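You operate a simulated robot arm through the tools that you are given. There is no shell and no other tool. Be economical: measure what you need, move in short steps, check, and stop when the job is done.

You are at the controls of a simulated robot arm. One attempt, no reset.

TASK
Set grind and feed by the purple card, then start mill and feed.
Fine: blue lever for grind, orange slide for feed.

It is judged by the outcome, as a careful person would: the job done as asked, and still so three seconds after it is handed in. It fails if anything else is knocked over, pushed out of place, dropped, spilled or broken.

THE ROBOT
A 6-joint arm with a two-finger parallel gripper on a trunk, on a base that drives. Base frame: it is fixed to the floor where the robot stands at the start and does not move with it; the origin is under the middle of the robot, x ahead of it, y to its left, z up. Readings come in m, degrees, newtons and seconds.
With the tool pointing down near the work surface it reaches from about 0.1 to 0.58 m from the robot's upright axis, wherever it stands. Its first joint turns from -166.0 to 166.0 degrees. Places, roughly: blue button [1, -0.4, 1.1]; blue lever [0.4, 0, 1.3]; green button [0.9, -0.4, 1.2]; green lever [1.2, -0.4, 0.7]; green wheel [0.5, 0.7, 1]; lower door wheel [0.6, 0, 0.8]; lower latch [0.6, 0.6, 0.7]; orange cap [1.1, -0.3, 0.9]; orange slide [0.8, 0, 1.3]; purple card [-0.25, 1.25, 0.5]; teal cap [0.1, 0.9, 1.1]; upper door wheel [0.6, 0, 1]; upper latch [0.6, 0.6, 1.1]; yellow cap [0, 0.8, 0.9]; yellow lever [1, -0.3, 0.5]. Payload 4.1 kg.
The tool frame sits at the grasp point between the pads (the TCP): z along the fingers, y along the line on which they close. The tips reach 0.023 m beyond it. The gripper opens to 0.094 m. The fingers are 0.038 m wide and 0.01 m thick; the gripper's body (0.054 by 0.096 m) begins 0.039 m behind the TCP.
Orientation is told as [roll, pitch, yaw] about the base's x, y, z axes, in that order, counted from this pose: with the fingers straight down and closing along the base's y, the tool's x points along the base's -x, its y along +y and its z along -z.

THE INTERFACE
- The arm moves only by the tool nudge_tool. Its arguments are lists of equal length, an entry for each row: "jaw": the closure, from 0 (fully open) to 1 (shut); "linear": the shift along the base's x, y, z in m, a list of three; "rotation": the turn, a rotation vector about the base's x, y, z in degrees, a list of three. In form: {"jaw": [jaw, ...], "linear": [[tx, ty, tz], ...], "rotation": [[rx, ry, rz], ...]}. A call has 1 to 10 rows; each row shifts and turns the commanded pose from where the row before left it. Each row takes 0.2 s and may step no farther than 0.05 m and 8.6 degrees from the row before; otherwise, or with a gripper value out of range, the whole call is refused. A pose out of reach is approached as far as the arm can. The call stops where the force on the tool passes 60 N (or 10 N more than at its start, if that is more) or the arm is blocked; 0.2 s more then pass. The fingers move at their own pace (about 0.045 m/s each) and stop on an object; they squeeze with about 38 N. The grip force told is the motor's: it shows also when the fingers shut on nothing. Time passes only in rows, and 0.2 s behind the last, so rows that do not move let the fingers close. It gives the time, the measured TCP pose, the force on the tool (base axes), the opening and the grip force at its end, in the units of the frame above (readings bear some noise), with the torque about the TCP (base axes, N m) and any sound that the robot's microphone picked up, and new pictures: "show" is both (left out), scene, wrist or none.
- Cameras (640 x 400 px; columns grow to the right, rows downward): "scene" is now at [0.0148, 0.1328, 1.5667]; the picture's right is [-0.37, -0.93, 0.00], its down [-0.53, 0.21, -0.82] and it looks along [0.76, -0.30, -0.57] (base axes); focal length 272 px, centre (320, 200). "wrist" rides on the gripper at [0.086, 0.016, -0.075] in the tool frame; the picture's right is [-0.18, 0.98, 0.00], its down [-0.58, -0.11, -0.81] and it looks along [-0.79, -0.15, 0.59] (tool axes); focal length 243 px, centre (320, 200). There is no depth. A picture from a camera that has moved, and an enlarged one, comes with that camera's place and axes in the base frame and with its lens. The place of the scene camera against the robot may be out by one fixed shift of up to 0.012 m in any direction.
- slide_trunk(by): slides the trunk up (or, below 0, down) by that many m; the arm and the scene camera ride with it, the base frame stays. It gives what a move gives, with no picture.
- base_move(legs): drives the robot by 1 to 6 legs, each [ahead, turn to the left] in m and degrees, along the robot's own axes; the way and the turn of a leg run together, so that a leg with both is an arc; at most 1.5 m and 180 degrees a leg. The arm and the cameras ride along, it lands a little off, and it stops where it bumps. It gives what a move gives, and a new picture of the scene camera.
- head_to(pan, tilt): turns the head with the scene camera to pan (to the left, within 155 degrees either way) and tilt (down, from -29 to 69), counted from straight ahead of the robot. It gives what a move gives, and a new picture of the scene camera.
- close_up(camera, box): a new picture of the part [left, top, right, bottom] of that camera's present view, enlarged. No time passes.
- hand_in(): hands the job in; it is judged then, once.

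Work in short steps. Places have to be worked out from the pictures, the camera data and where the tool is seen: move nearer, look again, correct. Check each grasp and each placing, and mend what went wrong. You have 120 turns and 260 pictures in all, those below and enlarged ones among them. Open the gripper and draw the arm clear of the work before you hand the job in, unless the task says otherwise; then end with one line.

The tools are called after "Call:" as name(argument=value, ...) on one line, values as JSON. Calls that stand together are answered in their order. nudge_tool: Moves the arm, as the interface text tells. Its arguments: {"type":"object","properties":{"jaw":{"type":"array","items":{"type":"number"}},"linear":{"type":"array","items":{"type":"array","items":{"type":"number"}}},"rotation":{"type":"array","items":{"type":"array","items":{"type":"number"}}},"show":{"type":"string","enum":["both","scene","wrist","none"]}},"required":["jaw","linear","rotation"]} The other tools are called the same way: slide_trunk (by) slides the trunk up or down; base_move (legs) drives the base; head_to (pan, tilt) turns the head that bears the scene camera; close_up (camera, box) takes an enlarged picture of a part of a camera's view; hand_in () hands the job in.

At the start:

```text
time_s: 0.0
ee_pos: [0.2975, -0.003, 1.3855]
ee_rot: [0.0, -0.1, 0.0]
contact_force: [-1.2, 0.0, 0.1]
moment: [0.01, -0.01, 0.01]
opening: 0.094
gripper_force: 0.1
trunk travel left (down, up): [-0.514, 0.076]
robot x, y, heading: [0.0003, 0.0037, -0.2]
head pan, tilt: [-21.6, 35.0]
```

scene: 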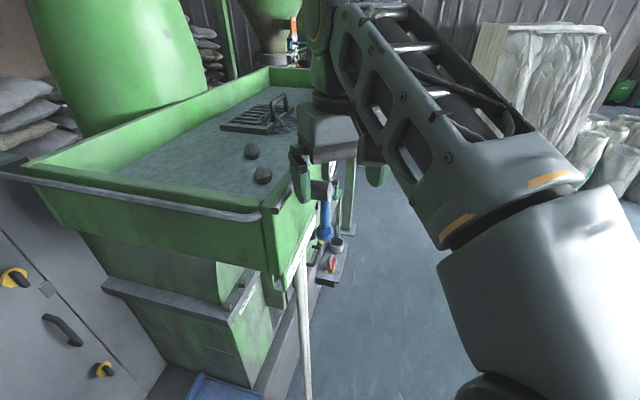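
wrist: 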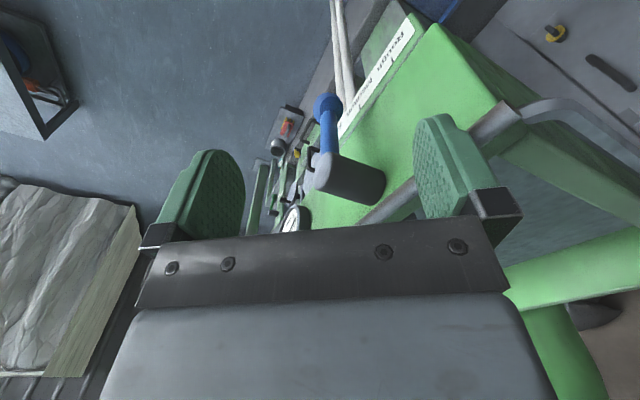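

The wrist view shows the blue lever just ahead. First I turn the head toward the purple card to read it.

Call:
head_to(pan=103, tilt=43)

```text
time_s: 2.0
ee_pos: [0.2985, -0.0027, 1.385]
ee_rot: [0.0, 0.1, 0.0]
contact_force: [-0.7, 0.2, 0.8]
moment: [-0.03, -0.02, 0.0]
opening: 0.094
gripper_force: 0.1
trunk travel left (down, up): [-0.514, 0.076]
robot x, y, heading: [0.0021, 0.0037, -0.1]
head pan, tilt: [103.0, 43.0]
camera scene: at [-0.0857, 0.2459, 1.5548], right [0.97, 0.22, 0.0], down [0.15, -0.66, -0.73], along [-0.16, 0.71, -0.68], focal length 272 px, centre (320, 200)
```

scene: 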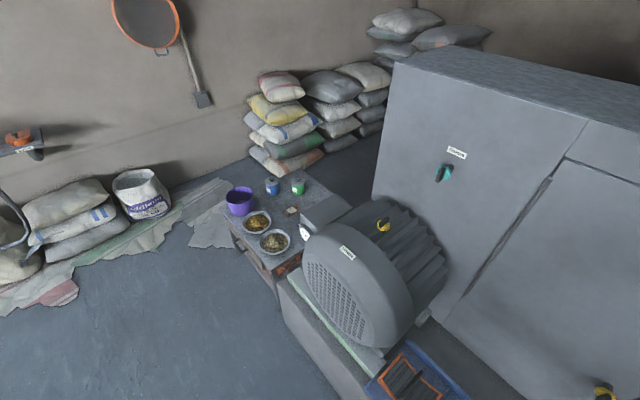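

The table with bowls and tins is visible; there is no obvious purple card except near the tins and a purple tub. I zoom in.

Call:
close_up(camera="scene", box=[210, 160, 350, 290])

Call:
close_up(camera="scene", box=[330, 130, 490, 270])

```text
3.08 times, centred on (280, 225) of scene
camera zoom: at [-0.0857, 0.2459, 1.5548], right [0.97, 0.22, 0.0], down [0.15, -0.66, -0.73], along [-0.16, 0.71, -0.68], focal length 839 px, centre (443, 123)
```

zoom: 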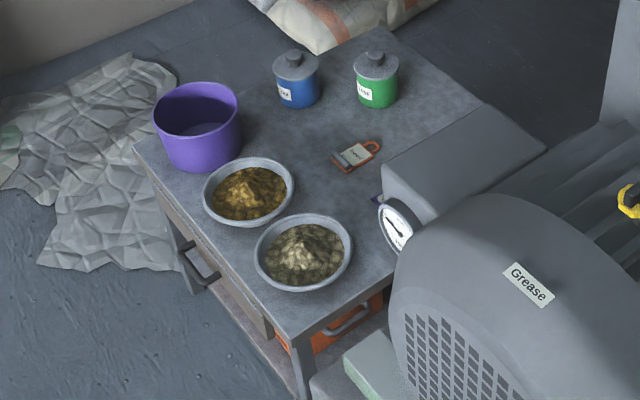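

```text
2.86 times, centred on (410, 200) of scene
camera zoom: at [-0.0857, 0.2459, 1.5548], right [0.97, 0.22, 0.0], down [0.15, -0.66, -0.73], along [-0.16, 0.71, -0.68], focal length 779 px, centre (63, 200)
```

zoom: 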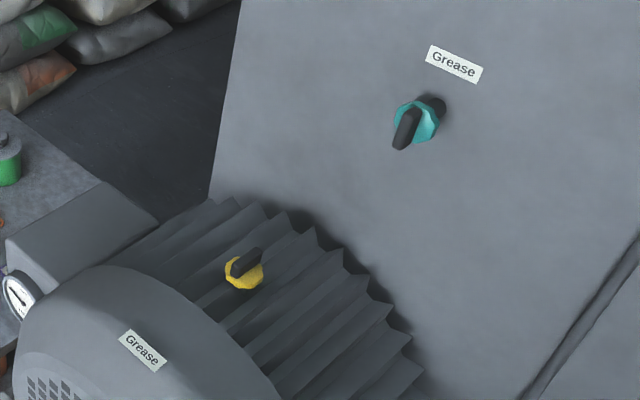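

A purple edge peeks out beside the gauge, behind the motor's box. I back up half a metre to see past it.

Call:
base_move(legs=[[-0.6, 0]])

Call:
head_to(pan=80, tilt=45)

```text
time_s: 5.4
ee_pos: [-0.3028, -0.0026, 1.3857]
ee_rot: [0.0, 0.0, 1.0]
contact_force: [0.2, 0.7, 0.8]
moment: [0.0, 0.01, 0.02]
opening: 0.0941
gripper_force: 0.0
trunk travel left (down, up): [-0.514, 0.076]
robot x, y, heading: [-0.6049, -0.0063, 1.0]
head pan, tilt: [103.0, 43.0]
camera scene: at [-0.6913, 0.2388, 1.5547], right [0.97, 0.24, 0.0], down [0.17, -0.66, -0.73], along [-0.18, 0.71, -0.68], focal length 272 px, centre (320, 200)
```

scene: 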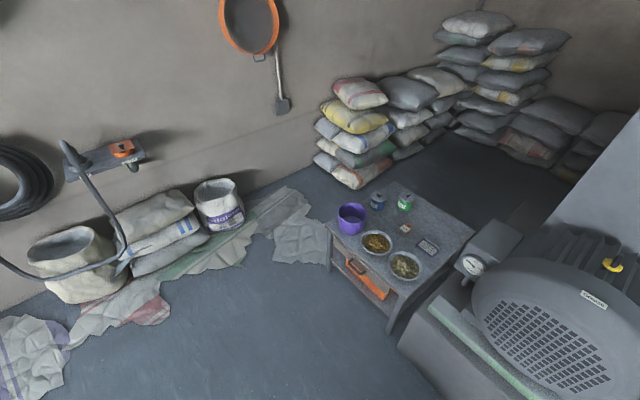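

```text
time_s: 6.3
ee_pos: [-0.3035, -0.0029, 1.3845]
ee_rot: [0.1, -0.1, 1.1]
contact_force: [0.8, 0.2, 0.2]
moment: [0.01, 0.01, 0.0]
opening: 0.094
gripper_force: 0.1
trunk travel left (down, up): [-0.514, 0.076]
robot x, y, heading: [-0.598, -0.0058, 1.0]
head pan, tilt: [80.0, 45.0]
camera scene: at [-0.6583, 0.2387, 1.5519], right [0.99, -0.15, 0.0], down [-0.11, -0.7, -0.71], along [0.11, 0.7, -0.71], focal length 272 px, centre (320, 200)
```

scene: 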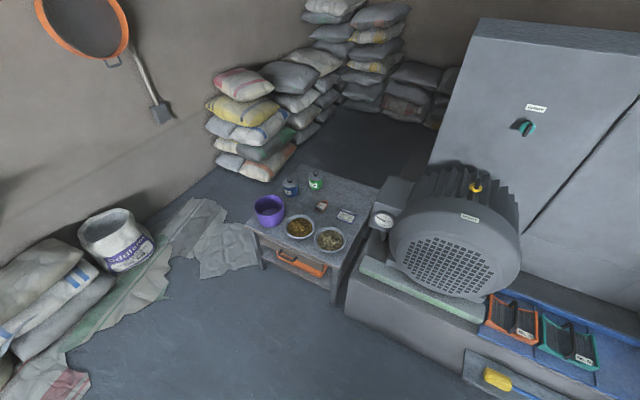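

The card is now visible on the table at about (346,216). I zoom in.

Call:
close_up(camera="scene", box=[330, 205, 362, 225])

Call:
close_up(camera="scene", box=[300, 185, 364, 225])

```text
16.00 times, centred on (346, 215) of scene
camera zoom: at [-0.6583, 0.2387, 1.5519], right [0.99, -0.15, 0.0], down [-0.11, -0.7, -0.71], along [0.11, 0.7, -0.71], focal length 4361 px, centre (-96, -40)
```

zoom: 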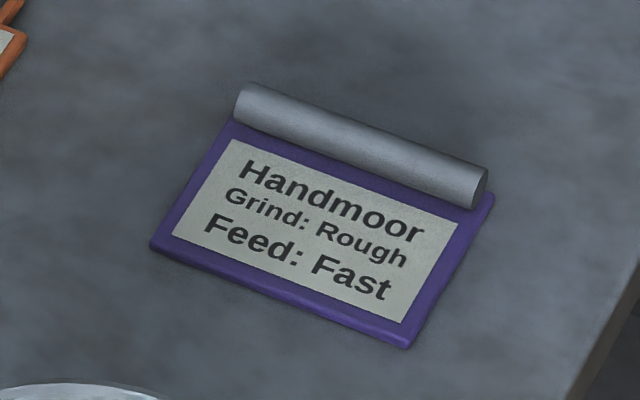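

```text
10.00 times, centred on (332, 205) of scene
camera zoom: at [-0.6583, 0.2387, 1.5519], right [0.99, -0.15, 0.0], down [-0.11, -0.7, -0.71], along [0.11, 0.7, -0.71], focal length 2726 px, centre (200, 150)
```

zoom: 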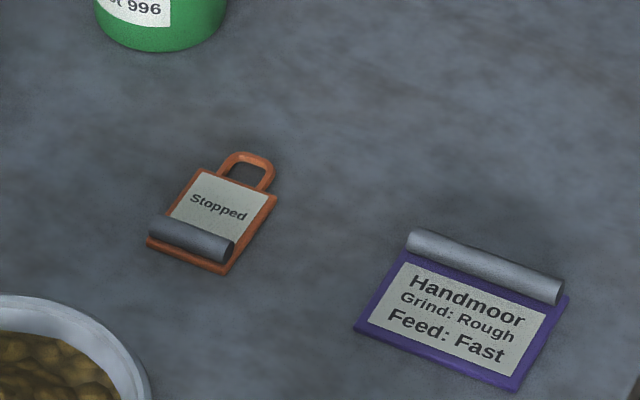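

The card reads "Handmoor – Grind: Rough, Feed: Fast". Now I look ahead toward the machine's panel side.

Call:
head_to(pan=-25, tilt=30)

```text
time_s: 8.1
ee_pos: [-0.3035, -0.0022, 1.384]
ee_rot: [0.0, 0.0, 1.1]
contact_force: [0.0, 0.1, -0.6]
moment: [-0.02, 0.0, 0.01]
opening: 0.094
gripper_force: 0.1
trunk travel left (down, up): [-0.514, 0.076]
robot x, y, heading: [-0.6011, -0.0073, 1.1]
head pan, tilt: [-25.0, 30.0]
camera scene: at [-0.5882, 0.1218, 1.5745], right [-0.41, -0.91, 0.0], down [-0.46, 0.2, -0.87], along [0.79, -0.35, -0.5], focal length 272 px, centre (320, 200)
```

scene: 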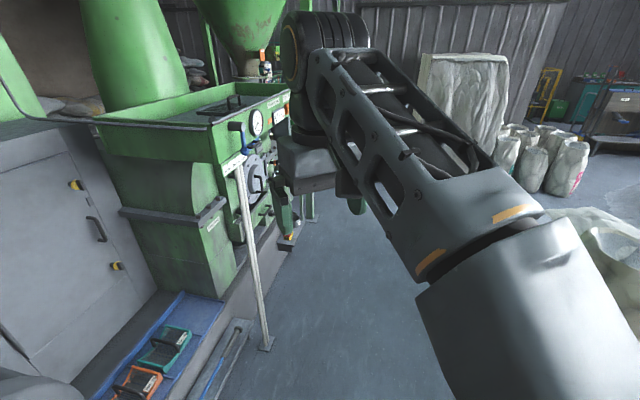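

The floor beside the machine is clear. I drive out diagonally to its panel side and face along it.

Call:
base_move(legs=[[0, -45], [0.75, 0], [0, 44]])

Call:
head_to(pan=20, tilt=25)

```text
time_s: 16.3
ee_pos: [0.2363, -0.5157, 1.3847]
ee_rot: [0.1, 0.0, 1.0]
contact_force: [-0.8, 0.7, -0.3]
moment: [-0.02, -0.03, 0.01]
opening: 0.0939
gripper_force: 0.0
trunk travel left (down, up): [-0.514, 0.076]
robot x, y, heading: [-0.0623, -0.518, 1.0]
head pan, tilt: [-25.0, 30.0]
camera scene: at [-0.0493, -0.3914, 1.5745], right [-0.41, -0.91, 0.0], down [-0.46, 0.2, -0.87], along [0.79, -0.35, -0.5], focal length 272 px, centre (320, 200)
```

scene: 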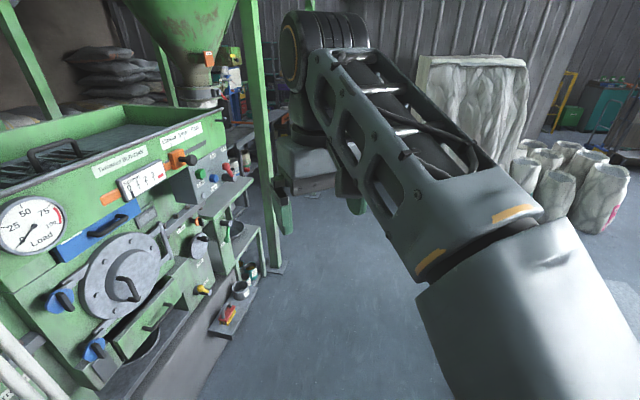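

```text
time_s: 17.4
ee_pos: [0.2361, -0.5173, 1.3857]
ee_rot: [0.0, 0.0, 1.0]
contact_force: [-0.4, 0.4, -0.4]
moment: [0.02, -0.01, -0.02]
opening: 0.094
gripper_force: 0.1
trunk travel left (down, up): [-0.514, 0.076]
robot x, y, heading: [-0.0658, -0.5219, 0.9]
head pan, tilt: [20.0, 25.0]
camera scene: at [-0.0459, -0.3218, 1.5825], right [0.36, -0.93, 0.0], down [-0.39, -0.15, -0.91], along [0.85, 0.32, -0.42], focal length 272 px, centre (320, 200)
```

scene: 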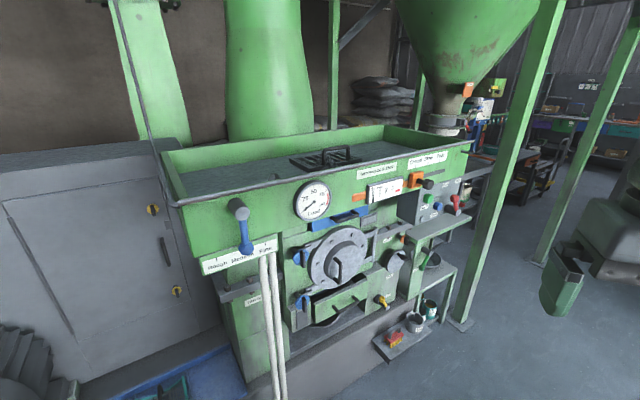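

Now the panel is in view. I zoom into the lever label, the slide area and the buttons.

Call:
close_up(camera="scene", box=[190, 180, 300, 280])

Call:
close_up(camera="scene", box=[340, 145, 476, 230])

Call:
close_up(camera="scene", box=[280, 210, 460, 370])

```text
4.00 times, centred on (245, 230) of scene
camera zoom: at [-0.0459, -0.3218, 1.5825], right [0.36, -0.93, 0.0], down [-0.39, -0.15, -0.91], along [0.85, 0.32, -0.42], focal length 1090 px, centre (620, 80)
```

zoom: 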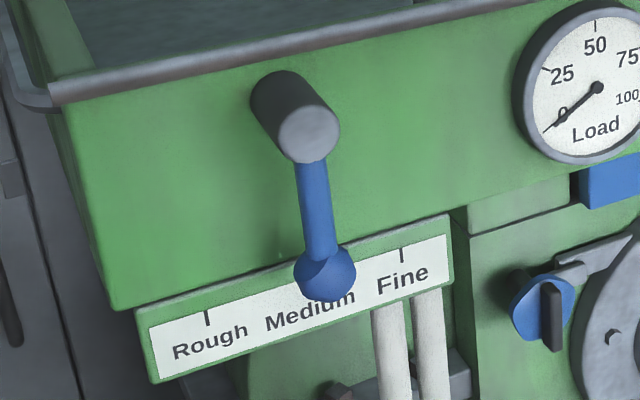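

```text
4.71 times, centred on (408, 188) of scene
camera zoom: at [-0.0459, -0.3218, 1.5825], right [0.36, -0.93, 0.0], down [-0.39, -0.15, -0.91], along [0.85, 0.32, -0.42], focal length 1283 px, centre (-94, 259)
```

zoom: 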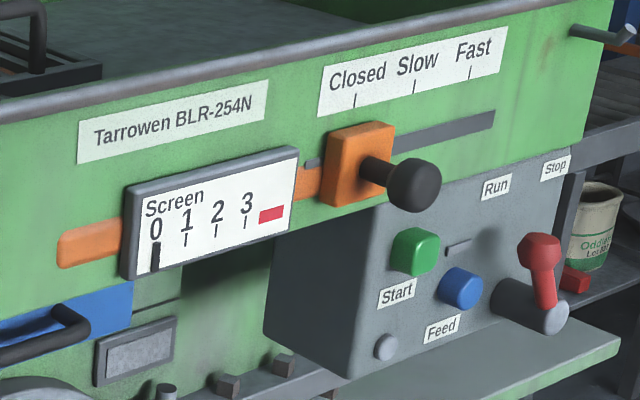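

```text
2.50 times, centred on (370, 290) of scene
camera zoom: at [-0.0459, -0.3218, 1.5825], right [0.36, -0.93, 0.0], down [-0.39, -0.15, -0.91], along [0.85, 0.32, -0.42], focal length 681 px, centre (195, -25)
```

zoom: 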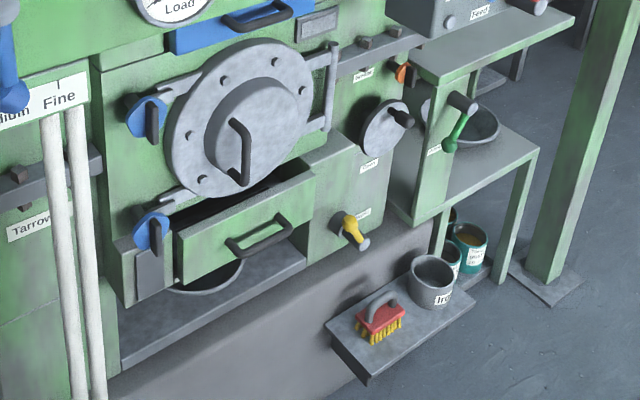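

Panel layout: blue lever at Medium (needs Rough, left), slide at Closed (needs Fast, right), green Start, blue Feed, and a red Run/Stop lever. The panel seems turned about 35° (facing roughly [-0.57,-0.82]); I turn the base to face it.

Call:
base_move(legs=[[0, 54]])

Call:
head_to(pan=0, tilt=25)

```text
time_s: 20.1
ee_pos: [0.1166, -0.2818, 1.3858]
ee_rot: [0.1, -0.1, 53.7]
contact_force: [-0.1, 0.6, 0.4]
moment: [0.0, 0.01, 0.03]
opening: 0.0938
gripper_force: 0.0
trunk travel left (down, up): [-0.514, 0.076]
robot x, y, heading: [-0.0616, -0.5224, 53.6]
head pan, tilt: [20.0, 25.0]
camera scene: at [-0.2128, -0.3814, 1.5825], right [0.96, -0.28, 0.0], down [-0.12, -0.41, -0.91], along [0.26, 0.87, -0.42], focal length 272 px, centre (320, 200)
```

scene: 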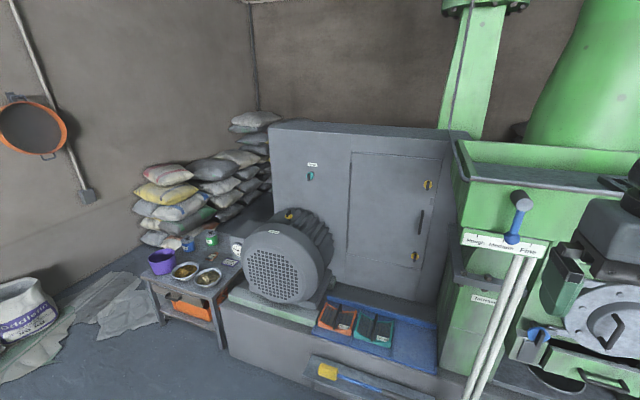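

```text
time_s: 21.0
ee_pos: [0.1175, -0.2802, 1.3845]
ee_rot: [0.0, 0.0, 53.7]
contact_force: [-0.3, -0.6, 0.2]
moment: [0.03, -0.01, 0.02]
opening: 0.0939
gripper_force: 0.2
trunk travel left (down, up): [-0.514, 0.076]
robot x, y, heading: [-0.0617, -0.5183, 53.5]
head pan, tilt: [0.0, 25.0]
camera scene: at [-0.1841, -0.3955, 1.5825], right [0.81, -0.59, 0.0], down [-0.25, -0.34, -0.91], along [0.54, 0.73, -0.42], focal length 272 px, centre (320, 200)
```

scene: 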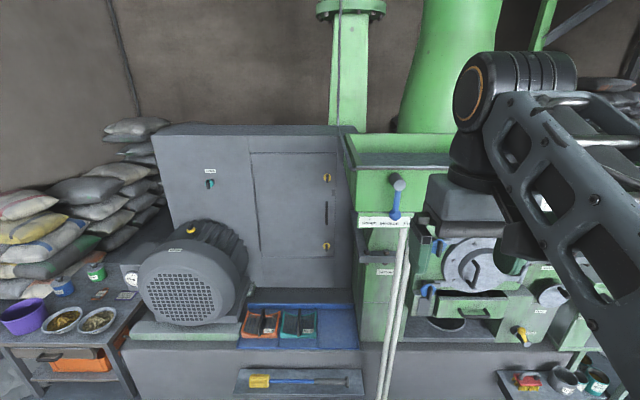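

Call:
close_up(camera="scene", box=[340, 160, 440, 240])

```text
5.00 times, centred on (390, 200) of scene
camera zoom: at [-0.1841, -0.3955, 1.5825], right [0.81, -0.59, 0.0], down [-0.25, -0.34, -0.91], along [0.54, 0.73, -0.42], focal length 1363 px, centre (-30, 200)
```

zoom: 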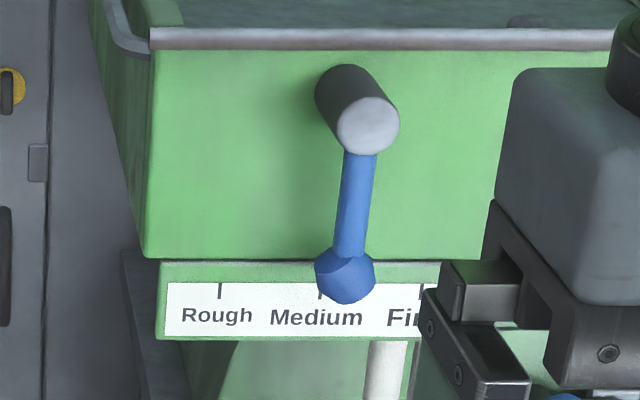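

Face-on now: by triangulation the lever ball is at about (0.352,-0.003,1.245), pivot cap end at (0.331,-0.02,1.341), Rough tick ~0.055 left of Medium. I tilt the tool forward toward horizontal while approaching part-way.

Call:
nudge_tool(jaw=[0.3, 0.3, 0.3, 0.3, 0.3, 0.3, 0.3, 0.3, 0.3, 0.3], linear=[[0.01, 0.0135, -0.008], [0.01, 0.0135, -0.008], [0.01, 0.0135, -0.008], [0.01, 0.0135, -0.008], [0.01, 0.0135, -0.008], [0.01, 0.0135, -0.008], [0.01, 0.0135, -0.008], [0.01, 0.0135, -0.008], [0.01, 0.0135, -0.008], [0.01, 0.0135, -0.008]], rotation=[[6.85, -5.03, 0], [6.85, -5.03, 0], [6.85, -5.03, 0], [6.85, -5.03, 0], [6.85, -5.03, 0], [6.85, -5.03, 0], [6.85, -5.03, 0], [6.85, -5.03, 0], [6.85, -5.03, 0], [6.85, -5.03, 0]])

```text
time_s: 23.2
ee_pos: [0.2171, -0.1435, 1.3048]
ee_rot: [1.0, -85.0, 52.8]
contact_force: [-1.1, -0.3, -0.1]
moment: [0.05, -0.01, 0.0]
opening: 0.0656
gripper_force: 0.0
trunk travel left (down, up): [-0.514, 0.076]
robot x, y, heading: [-0.0612, -0.5169, 53.6]
head pan, tilt: [0.0, 25.0]
camera scene: at [-0.1837, -0.3951, 1.5825], right [0.81, -0.59, 0.0], down [-0.25, -0.34, -0.91], along [0.54, 0.73, -0.42], focal length 272 px, centre (320, 200)
camera wrist: at [0.1555, -0.1994, 1.2249], right [-0.78, 0.59, 0.18], down [-0.36, -0.67, 0.65], along [0.51, 0.44, 0.74], focal length 243 px, centre (320, 200)
```

scene: 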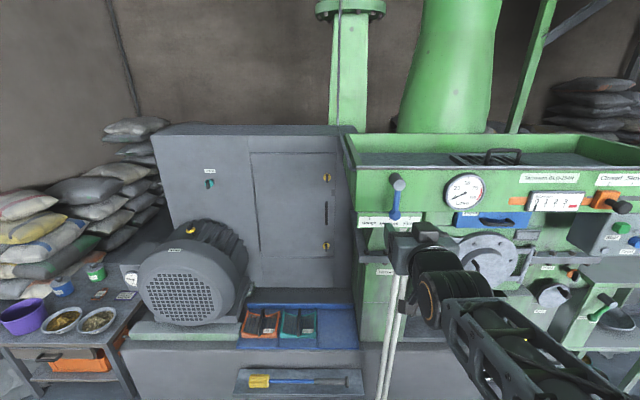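
wrist: 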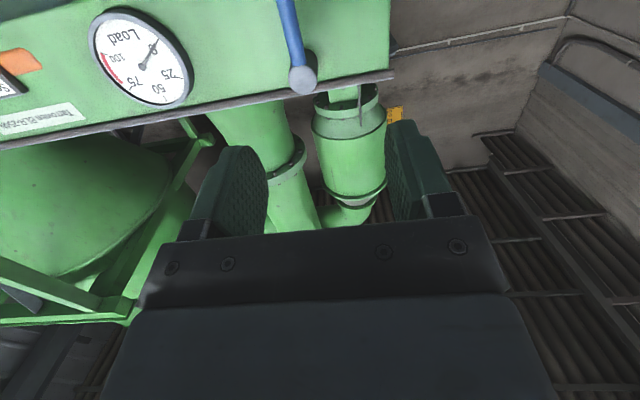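

The tool is horizontal with a clear view. I align laterally and down with the ball, and advance part way.

Call:
nudge_tool(jaw=[0.2, 0.2, 0.2, 0.2], linear=[[0.01, -0.0075, -0.03], [0.01, -0.0075, -0.03], [0.024, 0.032, 0], [0.024, 0.032, 0]], rotation=[[0, 0, 0], [0, 0, 0], [0, 0, 0], [0, 0, 0]], show="wrist")

Call:
close_up(camera="scene", box=[340, 160, 460, 260])

```text
time_s: 24.2
ee_pos: [0.2855, -0.093, 1.2449]
ee_rot: [0.5, -85.0, 53.2]
contact_force: [0.6, -0.1, -0.2]
moment: [0.01, 0.03, -0.03]
opening: 0.0753
gripper_force: 0.1
trunk travel left (down, up): [-0.514, 0.076]
robot x, y, heading: [-0.062, -0.5207, 53.7]
head pan, tilt: [0.0, 25.0]
camera wrist: at [0.2242, -0.1497, 1.1647], right [-0.78, 0.59, 0.18], down [-0.36, -0.67, 0.65], along [0.51, 0.44, 0.74], focal length 243 px, centre (320, 200)
```

wrist: 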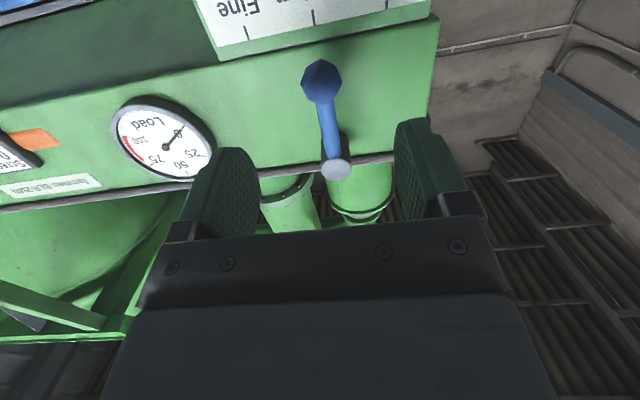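

```text
4.00 times, centred on (400, 210) of scene
camera zoom: at [-0.1835, -0.395, 1.5824], right [0.81, -0.59, 0.0], down [-0.25, -0.34, -0.91], along [0.54, 0.73, -0.42], focal length 1090 px, centre (0, 160)
```

zoom: 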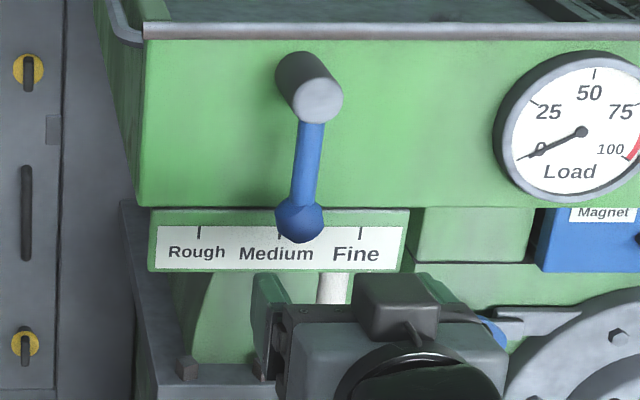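

Wrist view confirms the ball at about (0.354,-0.003,1.245), centred between the fingers. I go forward to straddle it.

Call:
nudge_tool(jaw=[0.2, 0.2, 0.2], linear=[[0.021, 0.028, 0], [0.021, 0.028, 0], [0.0215, 0.0285, 0]], rotation=[[0, 0, 0], [0, 0, 0], [0, 0, 0]], show="wrist")

Call:
close_up(camera="scene", box=[340, 160, 460, 260])

```text
time_s: 25.0
ee_pos: [0.3503, -0.012, 1.245]
ee_rot: [0.7, -84.9, 53.1]
contact_force: [-0.1, -0.6, -0.9]
moment: [0.01, 0.02, -0.03]
opening: 0.0751
gripper_force: 0.0
trunk travel left (down, up): [-0.514, 0.076]
robot x, y, heading: [-0.0573, -0.5183, 53.6]
head pan, tilt: [0.0, 25.0]
camera wrist: at [0.2884, -0.0693, 1.1648], right [-0.78, 0.59, 0.18], down [-0.36, -0.67, 0.65], along [0.51, 0.44, 0.74], focal length 243 px, centre (320, 200)
```

wrist: 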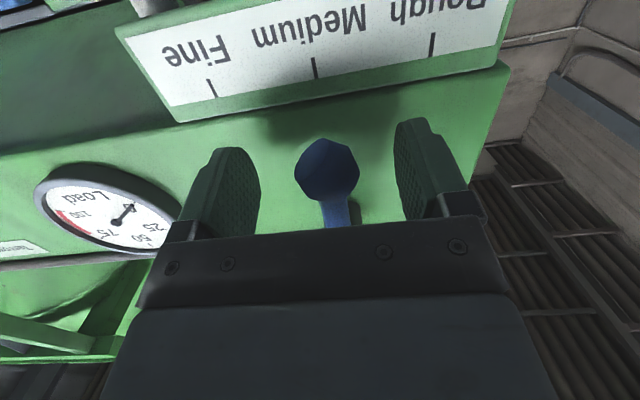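

```text
4.00 times, centred on (400, 210) of scene
camera zoom: at [-0.1838, -0.3954, 1.5825], right [0.81, -0.59, 0.0], down [-0.25, -0.34, -0.91], along [0.54, 0.73, -0.42], focal length 1090 px, centre (0, 160)
```

zoom: 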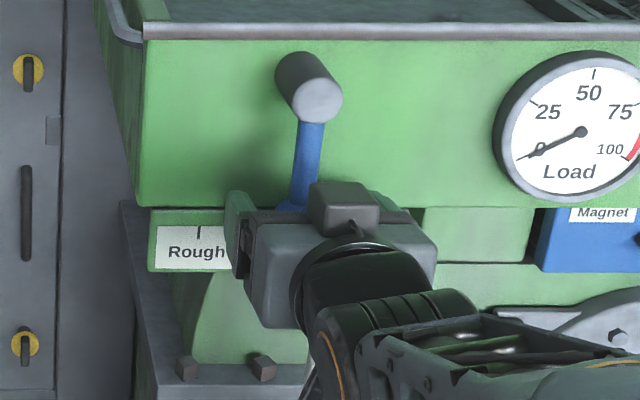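

The ball sits between the fingers. I close to a loose fit around it and move left and slightly up along the lever's arc toward Rough.

Call:
nudge_tool(jaw=[0.6, 0.6, 0.6, 0.6, 0.6, 0.6, 0.6, 0.6], linear=[[0, 0, 0], [0, 0, 0], [-0.008, 0.006, 0.0005], [-0.008, 0.006, 0.001], [-0.008, 0.006, 0.0025], [-0.008, 0.006, 0.0035], [-0.003, 0.002, 0.001], [0, 0, 0]], rotation=[[0, 0, 0], [0, 0, 0], [0, 0, 0], [0, 0, 0], [0, 0, 0], [0, 0, 0], [0, 0, 0], [0, 0, 0]])

Call:
close_up(camera="scene", box=[340, 160, 460, 260])

```text
time_s: 26.8
ee_pos: [0.3136, 0.013, 1.2532]
ee_rot: [0.9, -85.0, 52.9]
contact_force: [3.6, -1.6, -0.2]
moment: [0.02, 0.11, -0.03]
opening: 0.0393
gripper_force: 1.4
trunk travel left (down, up): [-0.514, 0.076]
robot x, y, heading: [-0.062, -0.5194, 53.6]
head pan, tilt: [0.0, 25.0]
camera scene: at [-0.1833, -0.3958, 1.5826], right [0.81, -0.59, 0.0], down [-0.25, -0.34, -0.91], along [0.54, 0.73, -0.42], focal length 272 px, centre (320, 200)
camera wrist: at [0.2528, -0.0436, 1.1736], right [-0.78, 0.59, 0.18], down [-0.36, -0.67, 0.65], along [0.51, 0.44, 0.74], focal length 243 px, centre (320, 200)
```

scene: 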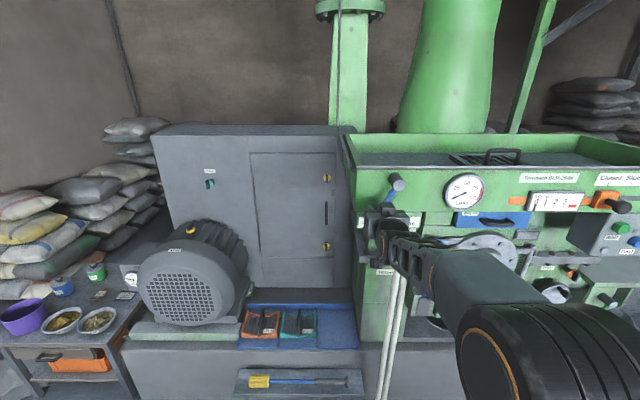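
wrist: 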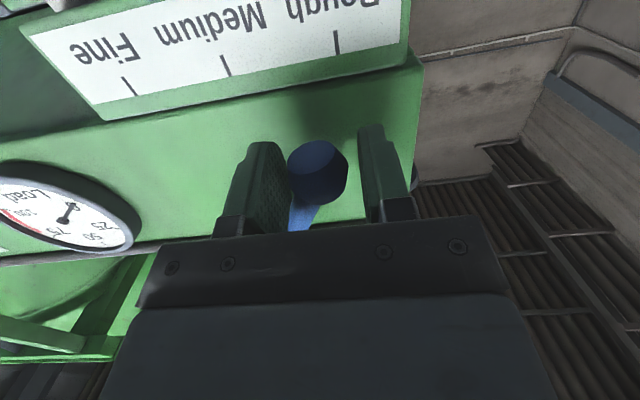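

```text
4.00 times, centred on (400, 210) of scene
camera zoom: at [-0.1833, -0.3958, 1.5826], right [0.81, -0.59, 0.0], down [-0.25, -0.34, -0.91], along [0.54, 0.73, -0.42], focal length 1090 px, centre (0, 160)
```

zoom: 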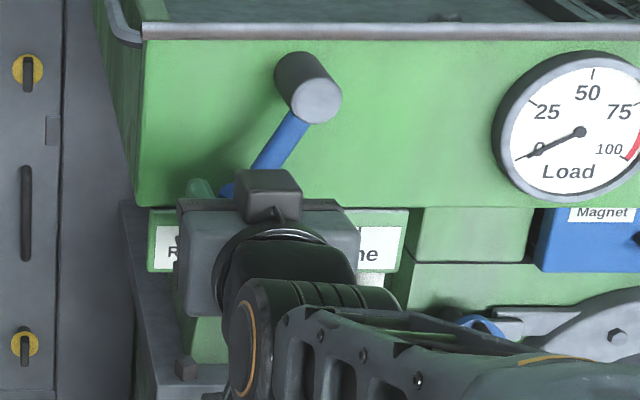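

The lever has swung about 25–28°. I open, back out, and look at the indication.

Call:
nudge_tool(jaw=[0.3, 0.3, 0.2, 0.2, 0.2, 0.2], linear=[[0, 0, 0], [0, 0, 0], [-0.024, -0.032, 0], [-0.024, -0.032, 0], [-0.024, -0.032, 0], [0, 0, -0.03]], rotation=[[0, 0, 0], [0, 0, 0], [0, 0, 0], [0, 0, 0], [0, 0, 0], [0, 0, 0]], show="wrist")

Call:
close_up(camera="scene", box=[340, 160, 460, 260])

```text
time_s: 28.2
ee_pos: [0.2429, -0.0824, 1.224]
ee_rot: [0.2, -85.1, 53.5]
contact_force: [0.1, -0.8, -0.8]
moment: [-0.01, 0.05, -0.02]
opening: 0.0752
gripper_force: 0.0
trunk travel left (down, up): [-0.514, 0.076]
robot x, y, heading: [-0.0639, -0.5213, 53.6]
head pan, tilt: [0.0, 25.0]
camera wrist: at [0.1816, -0.139, 1.1445], right [-0.78, 0.59, 0.18], down [-0.36, -0.67, 0.65], along [0.51, 0.44, 0.74], focal length 243 px, centre (320, 200)
```

wrist: 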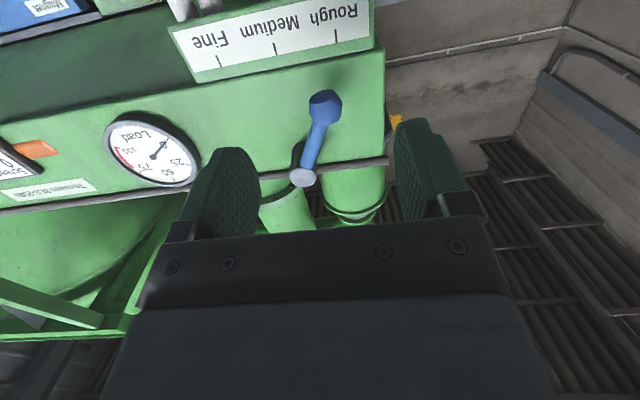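

```text
4.00 times, centred on (400, 210) of scene
camera zoom: at [-0.184, -0.3956, 1.5825], right [0.81, -0.59, 0.0], down [-0.25, -0.34, -0.91], along [0.54, 0.73, -0.42], focal length 1090 px, centre (0, 160)
```

zoom: 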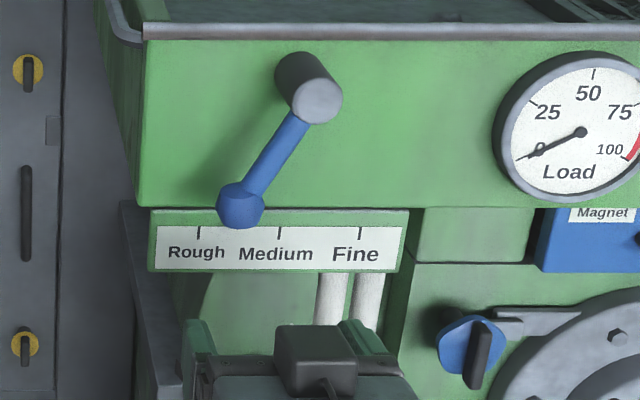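

The lever rests at Rough (about 25°, on the tick direction). The slide knob triangulates to (0.77,-0.353,1.288) with Fast ~0.12 m to its right along the panel. I retract, then shift the base ~0.62 m along the panel.

Call:
nudge_tool(jaw=[0.2, 0.2, 0.2], linear=[[-0.024, -0.032, 0.01], [-0.024, -0.032, 0.02], [-0.018, -0.024, 0.02]], rotation=[[0, 0, 0], [0, 0, 0], [0, 0, 0]], show="none")

Call:
base_move(legs=[[0, -89], [0.62, 0], [0, 89]])

```text
time_s: 29.0
ee_pos: [0.1747, -0.1716, 1.2733]
ee_rot: [0.1, -85.0, 53.6]
contact_force: [0.0, 1.0, 0.2]
moment: [0.0, 0.02, -0.01]
opening: 0.0754
gripper_force: 0.0
trunk travel left (down, up): [-0.514, 0.076]
robot x, y, heading: [-0.0632, -0.5223, 53.6]
head pan, tilt: [0.0, 25.0]
```

```text
time_s: 40.0
ee_pos: [0.6935, -0.5413, 1.2731]
ee_rot: [0.5, -85.1, 50.9]
contact_force: [0.7, -0.6, -0.5]
moment: [0.0, -0.03, -0.05]
opening: 0.0751
gripper_force: 0.0
trunk travel left (down, up): [-0.514, 0.076]
robot x, y, heading: [0.444, -0.8807, 51.2]
head pan, tilt: [0.0, 25.0]
camera scene: at [0.3254, -0.7519, 1.5825], right [0.78, -0.62, 0.0], down [-0.26, -0.33, -0.91], along [0.57, 0.71, -0.42], focal length 272 px, centre (320, 200)
```

scene: 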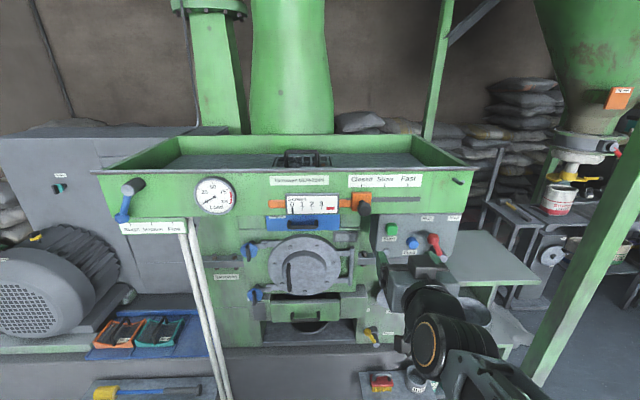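

Good station. I zoom in on the slide/buttons.

Call:
close_up(camera="scene", box=[340, 165, 480, 260])

Call:
close_up(camera="scene", box=[100, 165, 200, 245])

```text
4.21 times, centred on (410, 212) of scene
camera zoom: at [0.3254, -0.7519, 1.5825], right [0.78, -0.62, 0.0], down [-0.26, -0.33, -0.91], along [0.57, 0.71, -0.42], focal length 1148 px, centre (-59, 147)
```

zoom: 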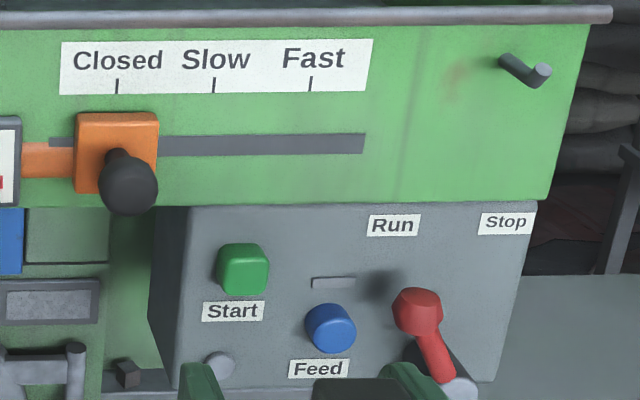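

```text
5.00 times, centred on (150, 205) of scene
camera zoom: at [0.3254, -0.7519, 1.5825], right [0.78, -0.62, 0.0], down [-0.26, -0.33, -0.91], along [0.57, 0.71, -0.42], focal length 1363 px, centre (1170, 175)
```

zoom: 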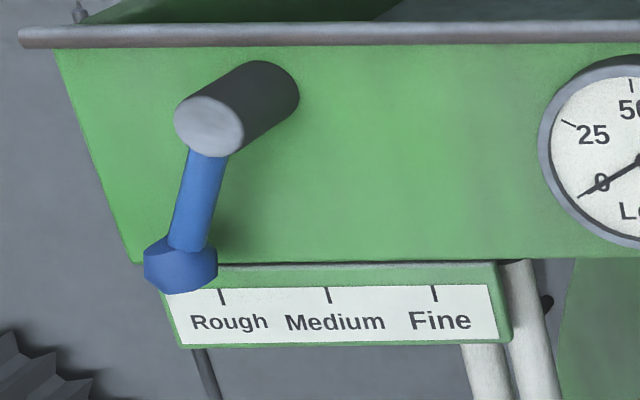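

The red lever is at Run already; leave it alone. I pitch the tool up to ~50° (keeps the camera clear of the panel) and pre-position in front of the slide knob.

Call:
nudge_tool(jaw=[0.2, 0.2, 0.2, 0.2, 0.2], linear=[[0.0056, 0.022, 0.0054], [0.0056, 0.022, 0.0054], [0.0056, 0.022, 0.0054], [0.0056, 0.022, 0.0], [0.0056, 0.022, 0.0]], rotation=[[-6.6, 5.3, 0], [-6.6, 5.3, 0], [-6.6, 5.3, 0], [-6.6, 5.3, 0], [0, 0, 2.5]])

Call:
close_up(camera="scene", box=[340, 165, 480, 260])

```text
time_s: 41.2
ee_pos: [0.7213, -0.4499, 1.2863]
ee_rot: [-1.9, -57.3, 53.6]
contact_force: [0.0, -0.3, -0.3]
moment: [0.0, 0.0, 0.02]
opening: 0.0752
gripper_force: 0.1
out of reach, approached as far as the arm can: row 1, 2
trunk travel left (down, up): [-0.514, 0.076]
robot x, y, heading: [0.4415, -0.8803, 51.5]
head pan, tilt: [0.0, 25.0]
camera scene: at [0.3257, -0.7517, 1.5825], right [0.78, -0.62, 0.0], down [-0.26, -0.33, -0.91], along [0.57, 0.71, -0.42], focal length 272 px, centre (320, 200)
camera wrist: at [0.6435, -0.5271, 1.2532], right [-0.72, 0.69, 0.14], down [-0.15, -0.34, 0.93], along [0.68, 0.64, 0.35], focal length 243 px, centre (320, 200)
```

scene: 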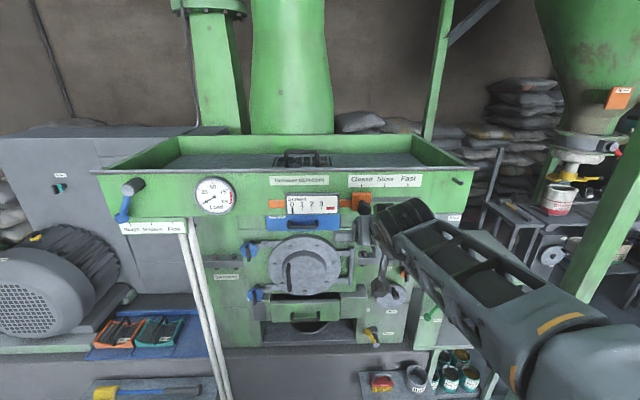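
wrist: 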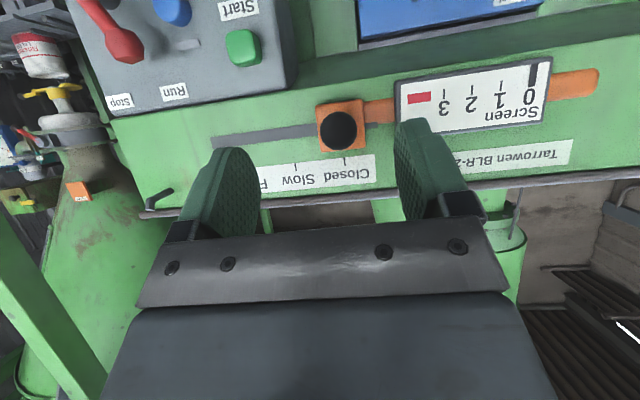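

```text
4.21 times, centred on (410, 212) of scene
camera zoom: at [0.3257, -0.7517, 1.5825], right [0.78, -0.62, 0.0], down [-0.26, -0.33, -0.91], along [0.57, 0.71, -0.42], focal length 1148 px, centre (-59, 147)
```

zoom: 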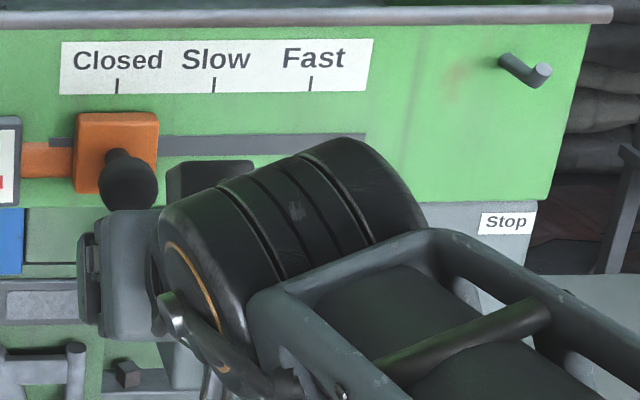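

Knob refined to about (0.783,-0.357,1.279). I move forward to straddle it.

Call:
nudge_tool(jaw=[0.2, 0.2, 0.2], linear=[[0.018, 0.0295, -0.001], [0.02, 0.0295, -0.001], [0.02, 0.0265, -0.002]], rotation=[[0, 0, 0], [0, 0, 0], [0, 0, 0]])

Call:
close_up(camera="scene", box=[340, 165, 480, 260])

```text
time_s: 42.0
ee_pos: [0.779, -0.3636, 1.2837]
ee_rot: [-1.8, -57.3, 53.5]
contact_force: [0.3, 0.9, 0.0]
moment: [0.01, -0.03, 0.01]
opening: 0.0749
gripper_force: 0.2
trunk travel left (down, up): [-0.514, 0.076]
robot x, y, heading: [0.4418, -0.8803, 51.3]
head pan, tilt: [0.0, 25.0]
camera scene: at [0.3257, -0.7515, 1.5825], right [0.78, -0.62, 0.0], down [-0.26, -0.33, -0.91], along [0.57, 0.71, -0.42], focal length 272 px, centre (320, 200)
camera wrist: at [0.7001, -0.4403, 1.2504], right [-0.72, 0.69, 0.14], down [-0.15, -0.35, 0.93], along [0.68, 0.64, 0.35], focal length 243 px, centre (320, 200)
```

scene: 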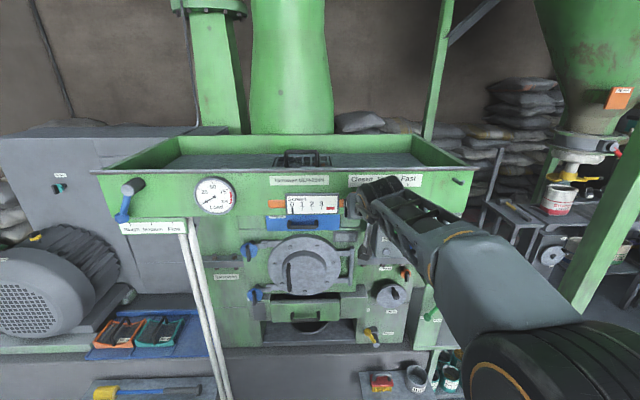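
wrist: 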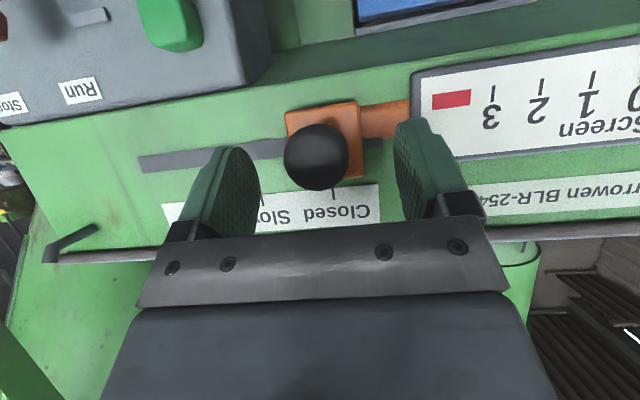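

```text
4.21 times, centred on (410, 212) of scene
camera zoom: at [0.3257, -0.7515, 1.5825], right [0.78, -0.62, 0.0], down [-0.26, -0.33, -0.91], along [0.57, 0.71, -0.42], focal length 1148 px, centre (-59, 147)
```

zoom: 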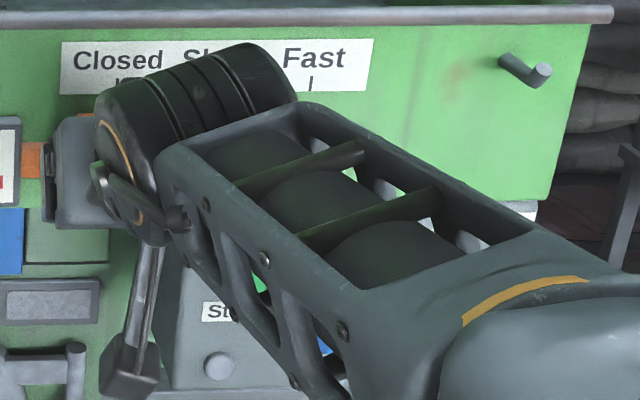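

The knob (~0.779,-0.364,1.272) sits between the fingers, slightly low. I lower 8 mm and grip it.

Call:
nudge_tool(jaw=[0.2, 0.5, 0.7, 0.7, 0.7], linear=[[0, 0, -0.008], [0, 0, 0], [0, 0, 0], [0, 0, 0], [0, 0, 0]], rotation=[[0, 0, 0], [0, 0, 0], [0, 0, 0], [0, 0, 0], [0, 0, 0]], show="wrist")

```text
time_s: 43.2
ee_pos: [0.7794, -0.3662, 1.2765]
ee_rot: [-1.8, -57.4, 53.5]
contact_force: [1.7, -0.1, 0.5]
moment: [0.13, -0.15, -0.09]
opening: 0.0332
gripper_force: 45.2
trunk travel left (down, up): [-0.514, 0.076]
robot x, y, heading: [0.445, -0.8812, 51.3]
head pan, tilt: [0.0, 25.0]
camera wrist: at [0.7005, -0.4428, 1.2425], right [-0.71, 0.69, 0.14], down [-0.15, -0.35, 0.93], along [0.68, 0.64, 0.35], focal length 243 px, centre (320, 200)
```

wrist: 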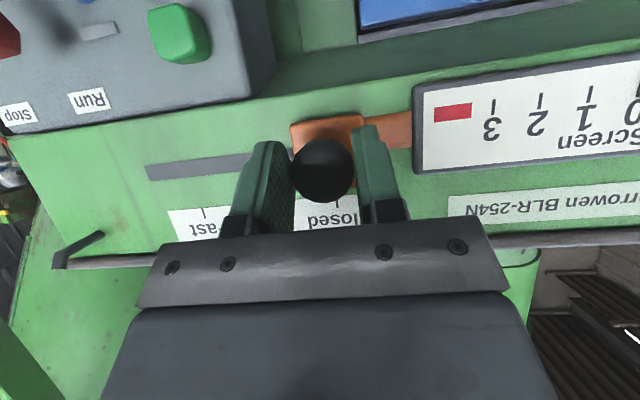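

Gripped. I slide it right along the panel, first 0.10 m.

Call:
nudge_tool(jaw=[0.7, 0.7, 0.7, 0.7, 0.7], linear=[[0.0161, -0.0119, 0], [0.0161, -0.0119, 0], [0.0161, -0.0119, 0], [0.0161, -0.0119, 0], [0.0161, -0.0119, 0]], rotation=[[0, 0, 0], [0, 0, 0], [0, 0, 0], [0, 0, 0], [0, 0, 0]])

```text
time_s: 44.4
ee_pos: [0.7896, -0.3825, 1.2553]
ee_rot: [-2.4, -57.3, 53.6]
contact_force: [-0.1, 0.1, 0.3]
moment: [0.0, 0.02, 0.03]
opening: 0.0282
gripper_force: 0.1
out of reach, approached as far as the arm can: row 1, 2, 3, 4, 5
trunk travel left (down, up): [-0.514, 0.076]
robot x, y, heading: [0.4419, -0.8793, 51.1]
head pan, tilt: [0.0, 25.0]
camera scene: at [0.3255, -0.7518, 1.5823], right [0.78, -0.62, 0.0], down [-0.26, -0.33, -0.91], along [0.57, 0.71, -0.42], focal length 272 px, centre (320, 200)
camera wrist: at [0.7098, -0.4588, 1.2206], right [-0.71, 0.69, 0.13], down [-0.16, -0.34, 0.93], along [0.69, 0.64, 0.35], focal length 243 px, centre (320, 200)
```

scene: 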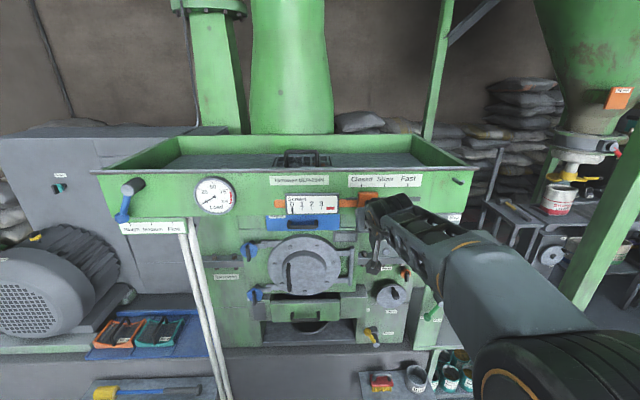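
wrist: 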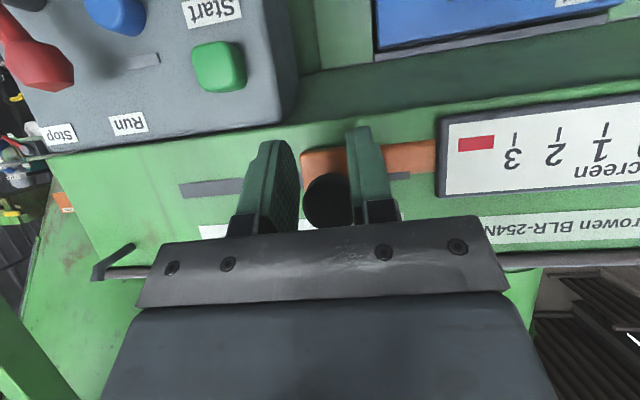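

That pose was out of reach and the fingers slipped off. I open, back off, and drive the base ~0.12 m closer.

Call:
nudge_tool(jaw=[0.2, 0.2, 0.2, 0.2, 0.2], linear=[[0, 0, 0], [0, 0, 0], [-0.024, -0.032, 0], [-0.024, -0.032, 0], [-0.024, -0.032, 0]], rotation=[[0, 0, 0], [0, 0, 0], [0, 0, 0], [0, 0, 0], [0, 0, 0]])

```text
time_s: 45.6
ee_pos: [0.7151, -0.4806, 1.2568]
ee_rot: [-1.8, -57.4, 53.4]
contact_force: [0.6, 0.6, 0.6]
moment: [-0.03, 0.02, -0.02]
opening: 0.0754
gripper_force: 0.0
trunk travel left (down, up): [-0.514, 0.076]
robot x, y, heading: [0.4446, -0.879, 51.3]
head pan, tilt: [0.0, 25.0]
camera scene: at [0.3252, -0.7523, 1.5825], right [0.78, -0.62, 0.0], down [-0.26, -0.33, -0.91], along [0.57, 0.71, -0.42], focal length 272 px, centre (320, 200)
camera wrist: at [0.6356, -0.5583, 1.2231], right [-0.72, 0.69, 0.14], down [-0.15, -0.35, 0.93], along [0.68, 0.64, 0.35], focal length 243 px, centre (320, 200)
```

scene: 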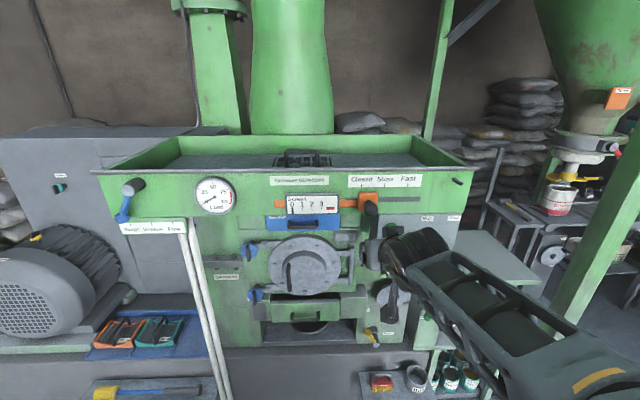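
wrist: 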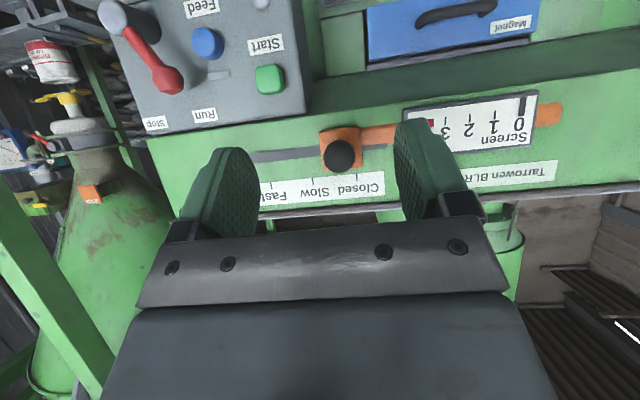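

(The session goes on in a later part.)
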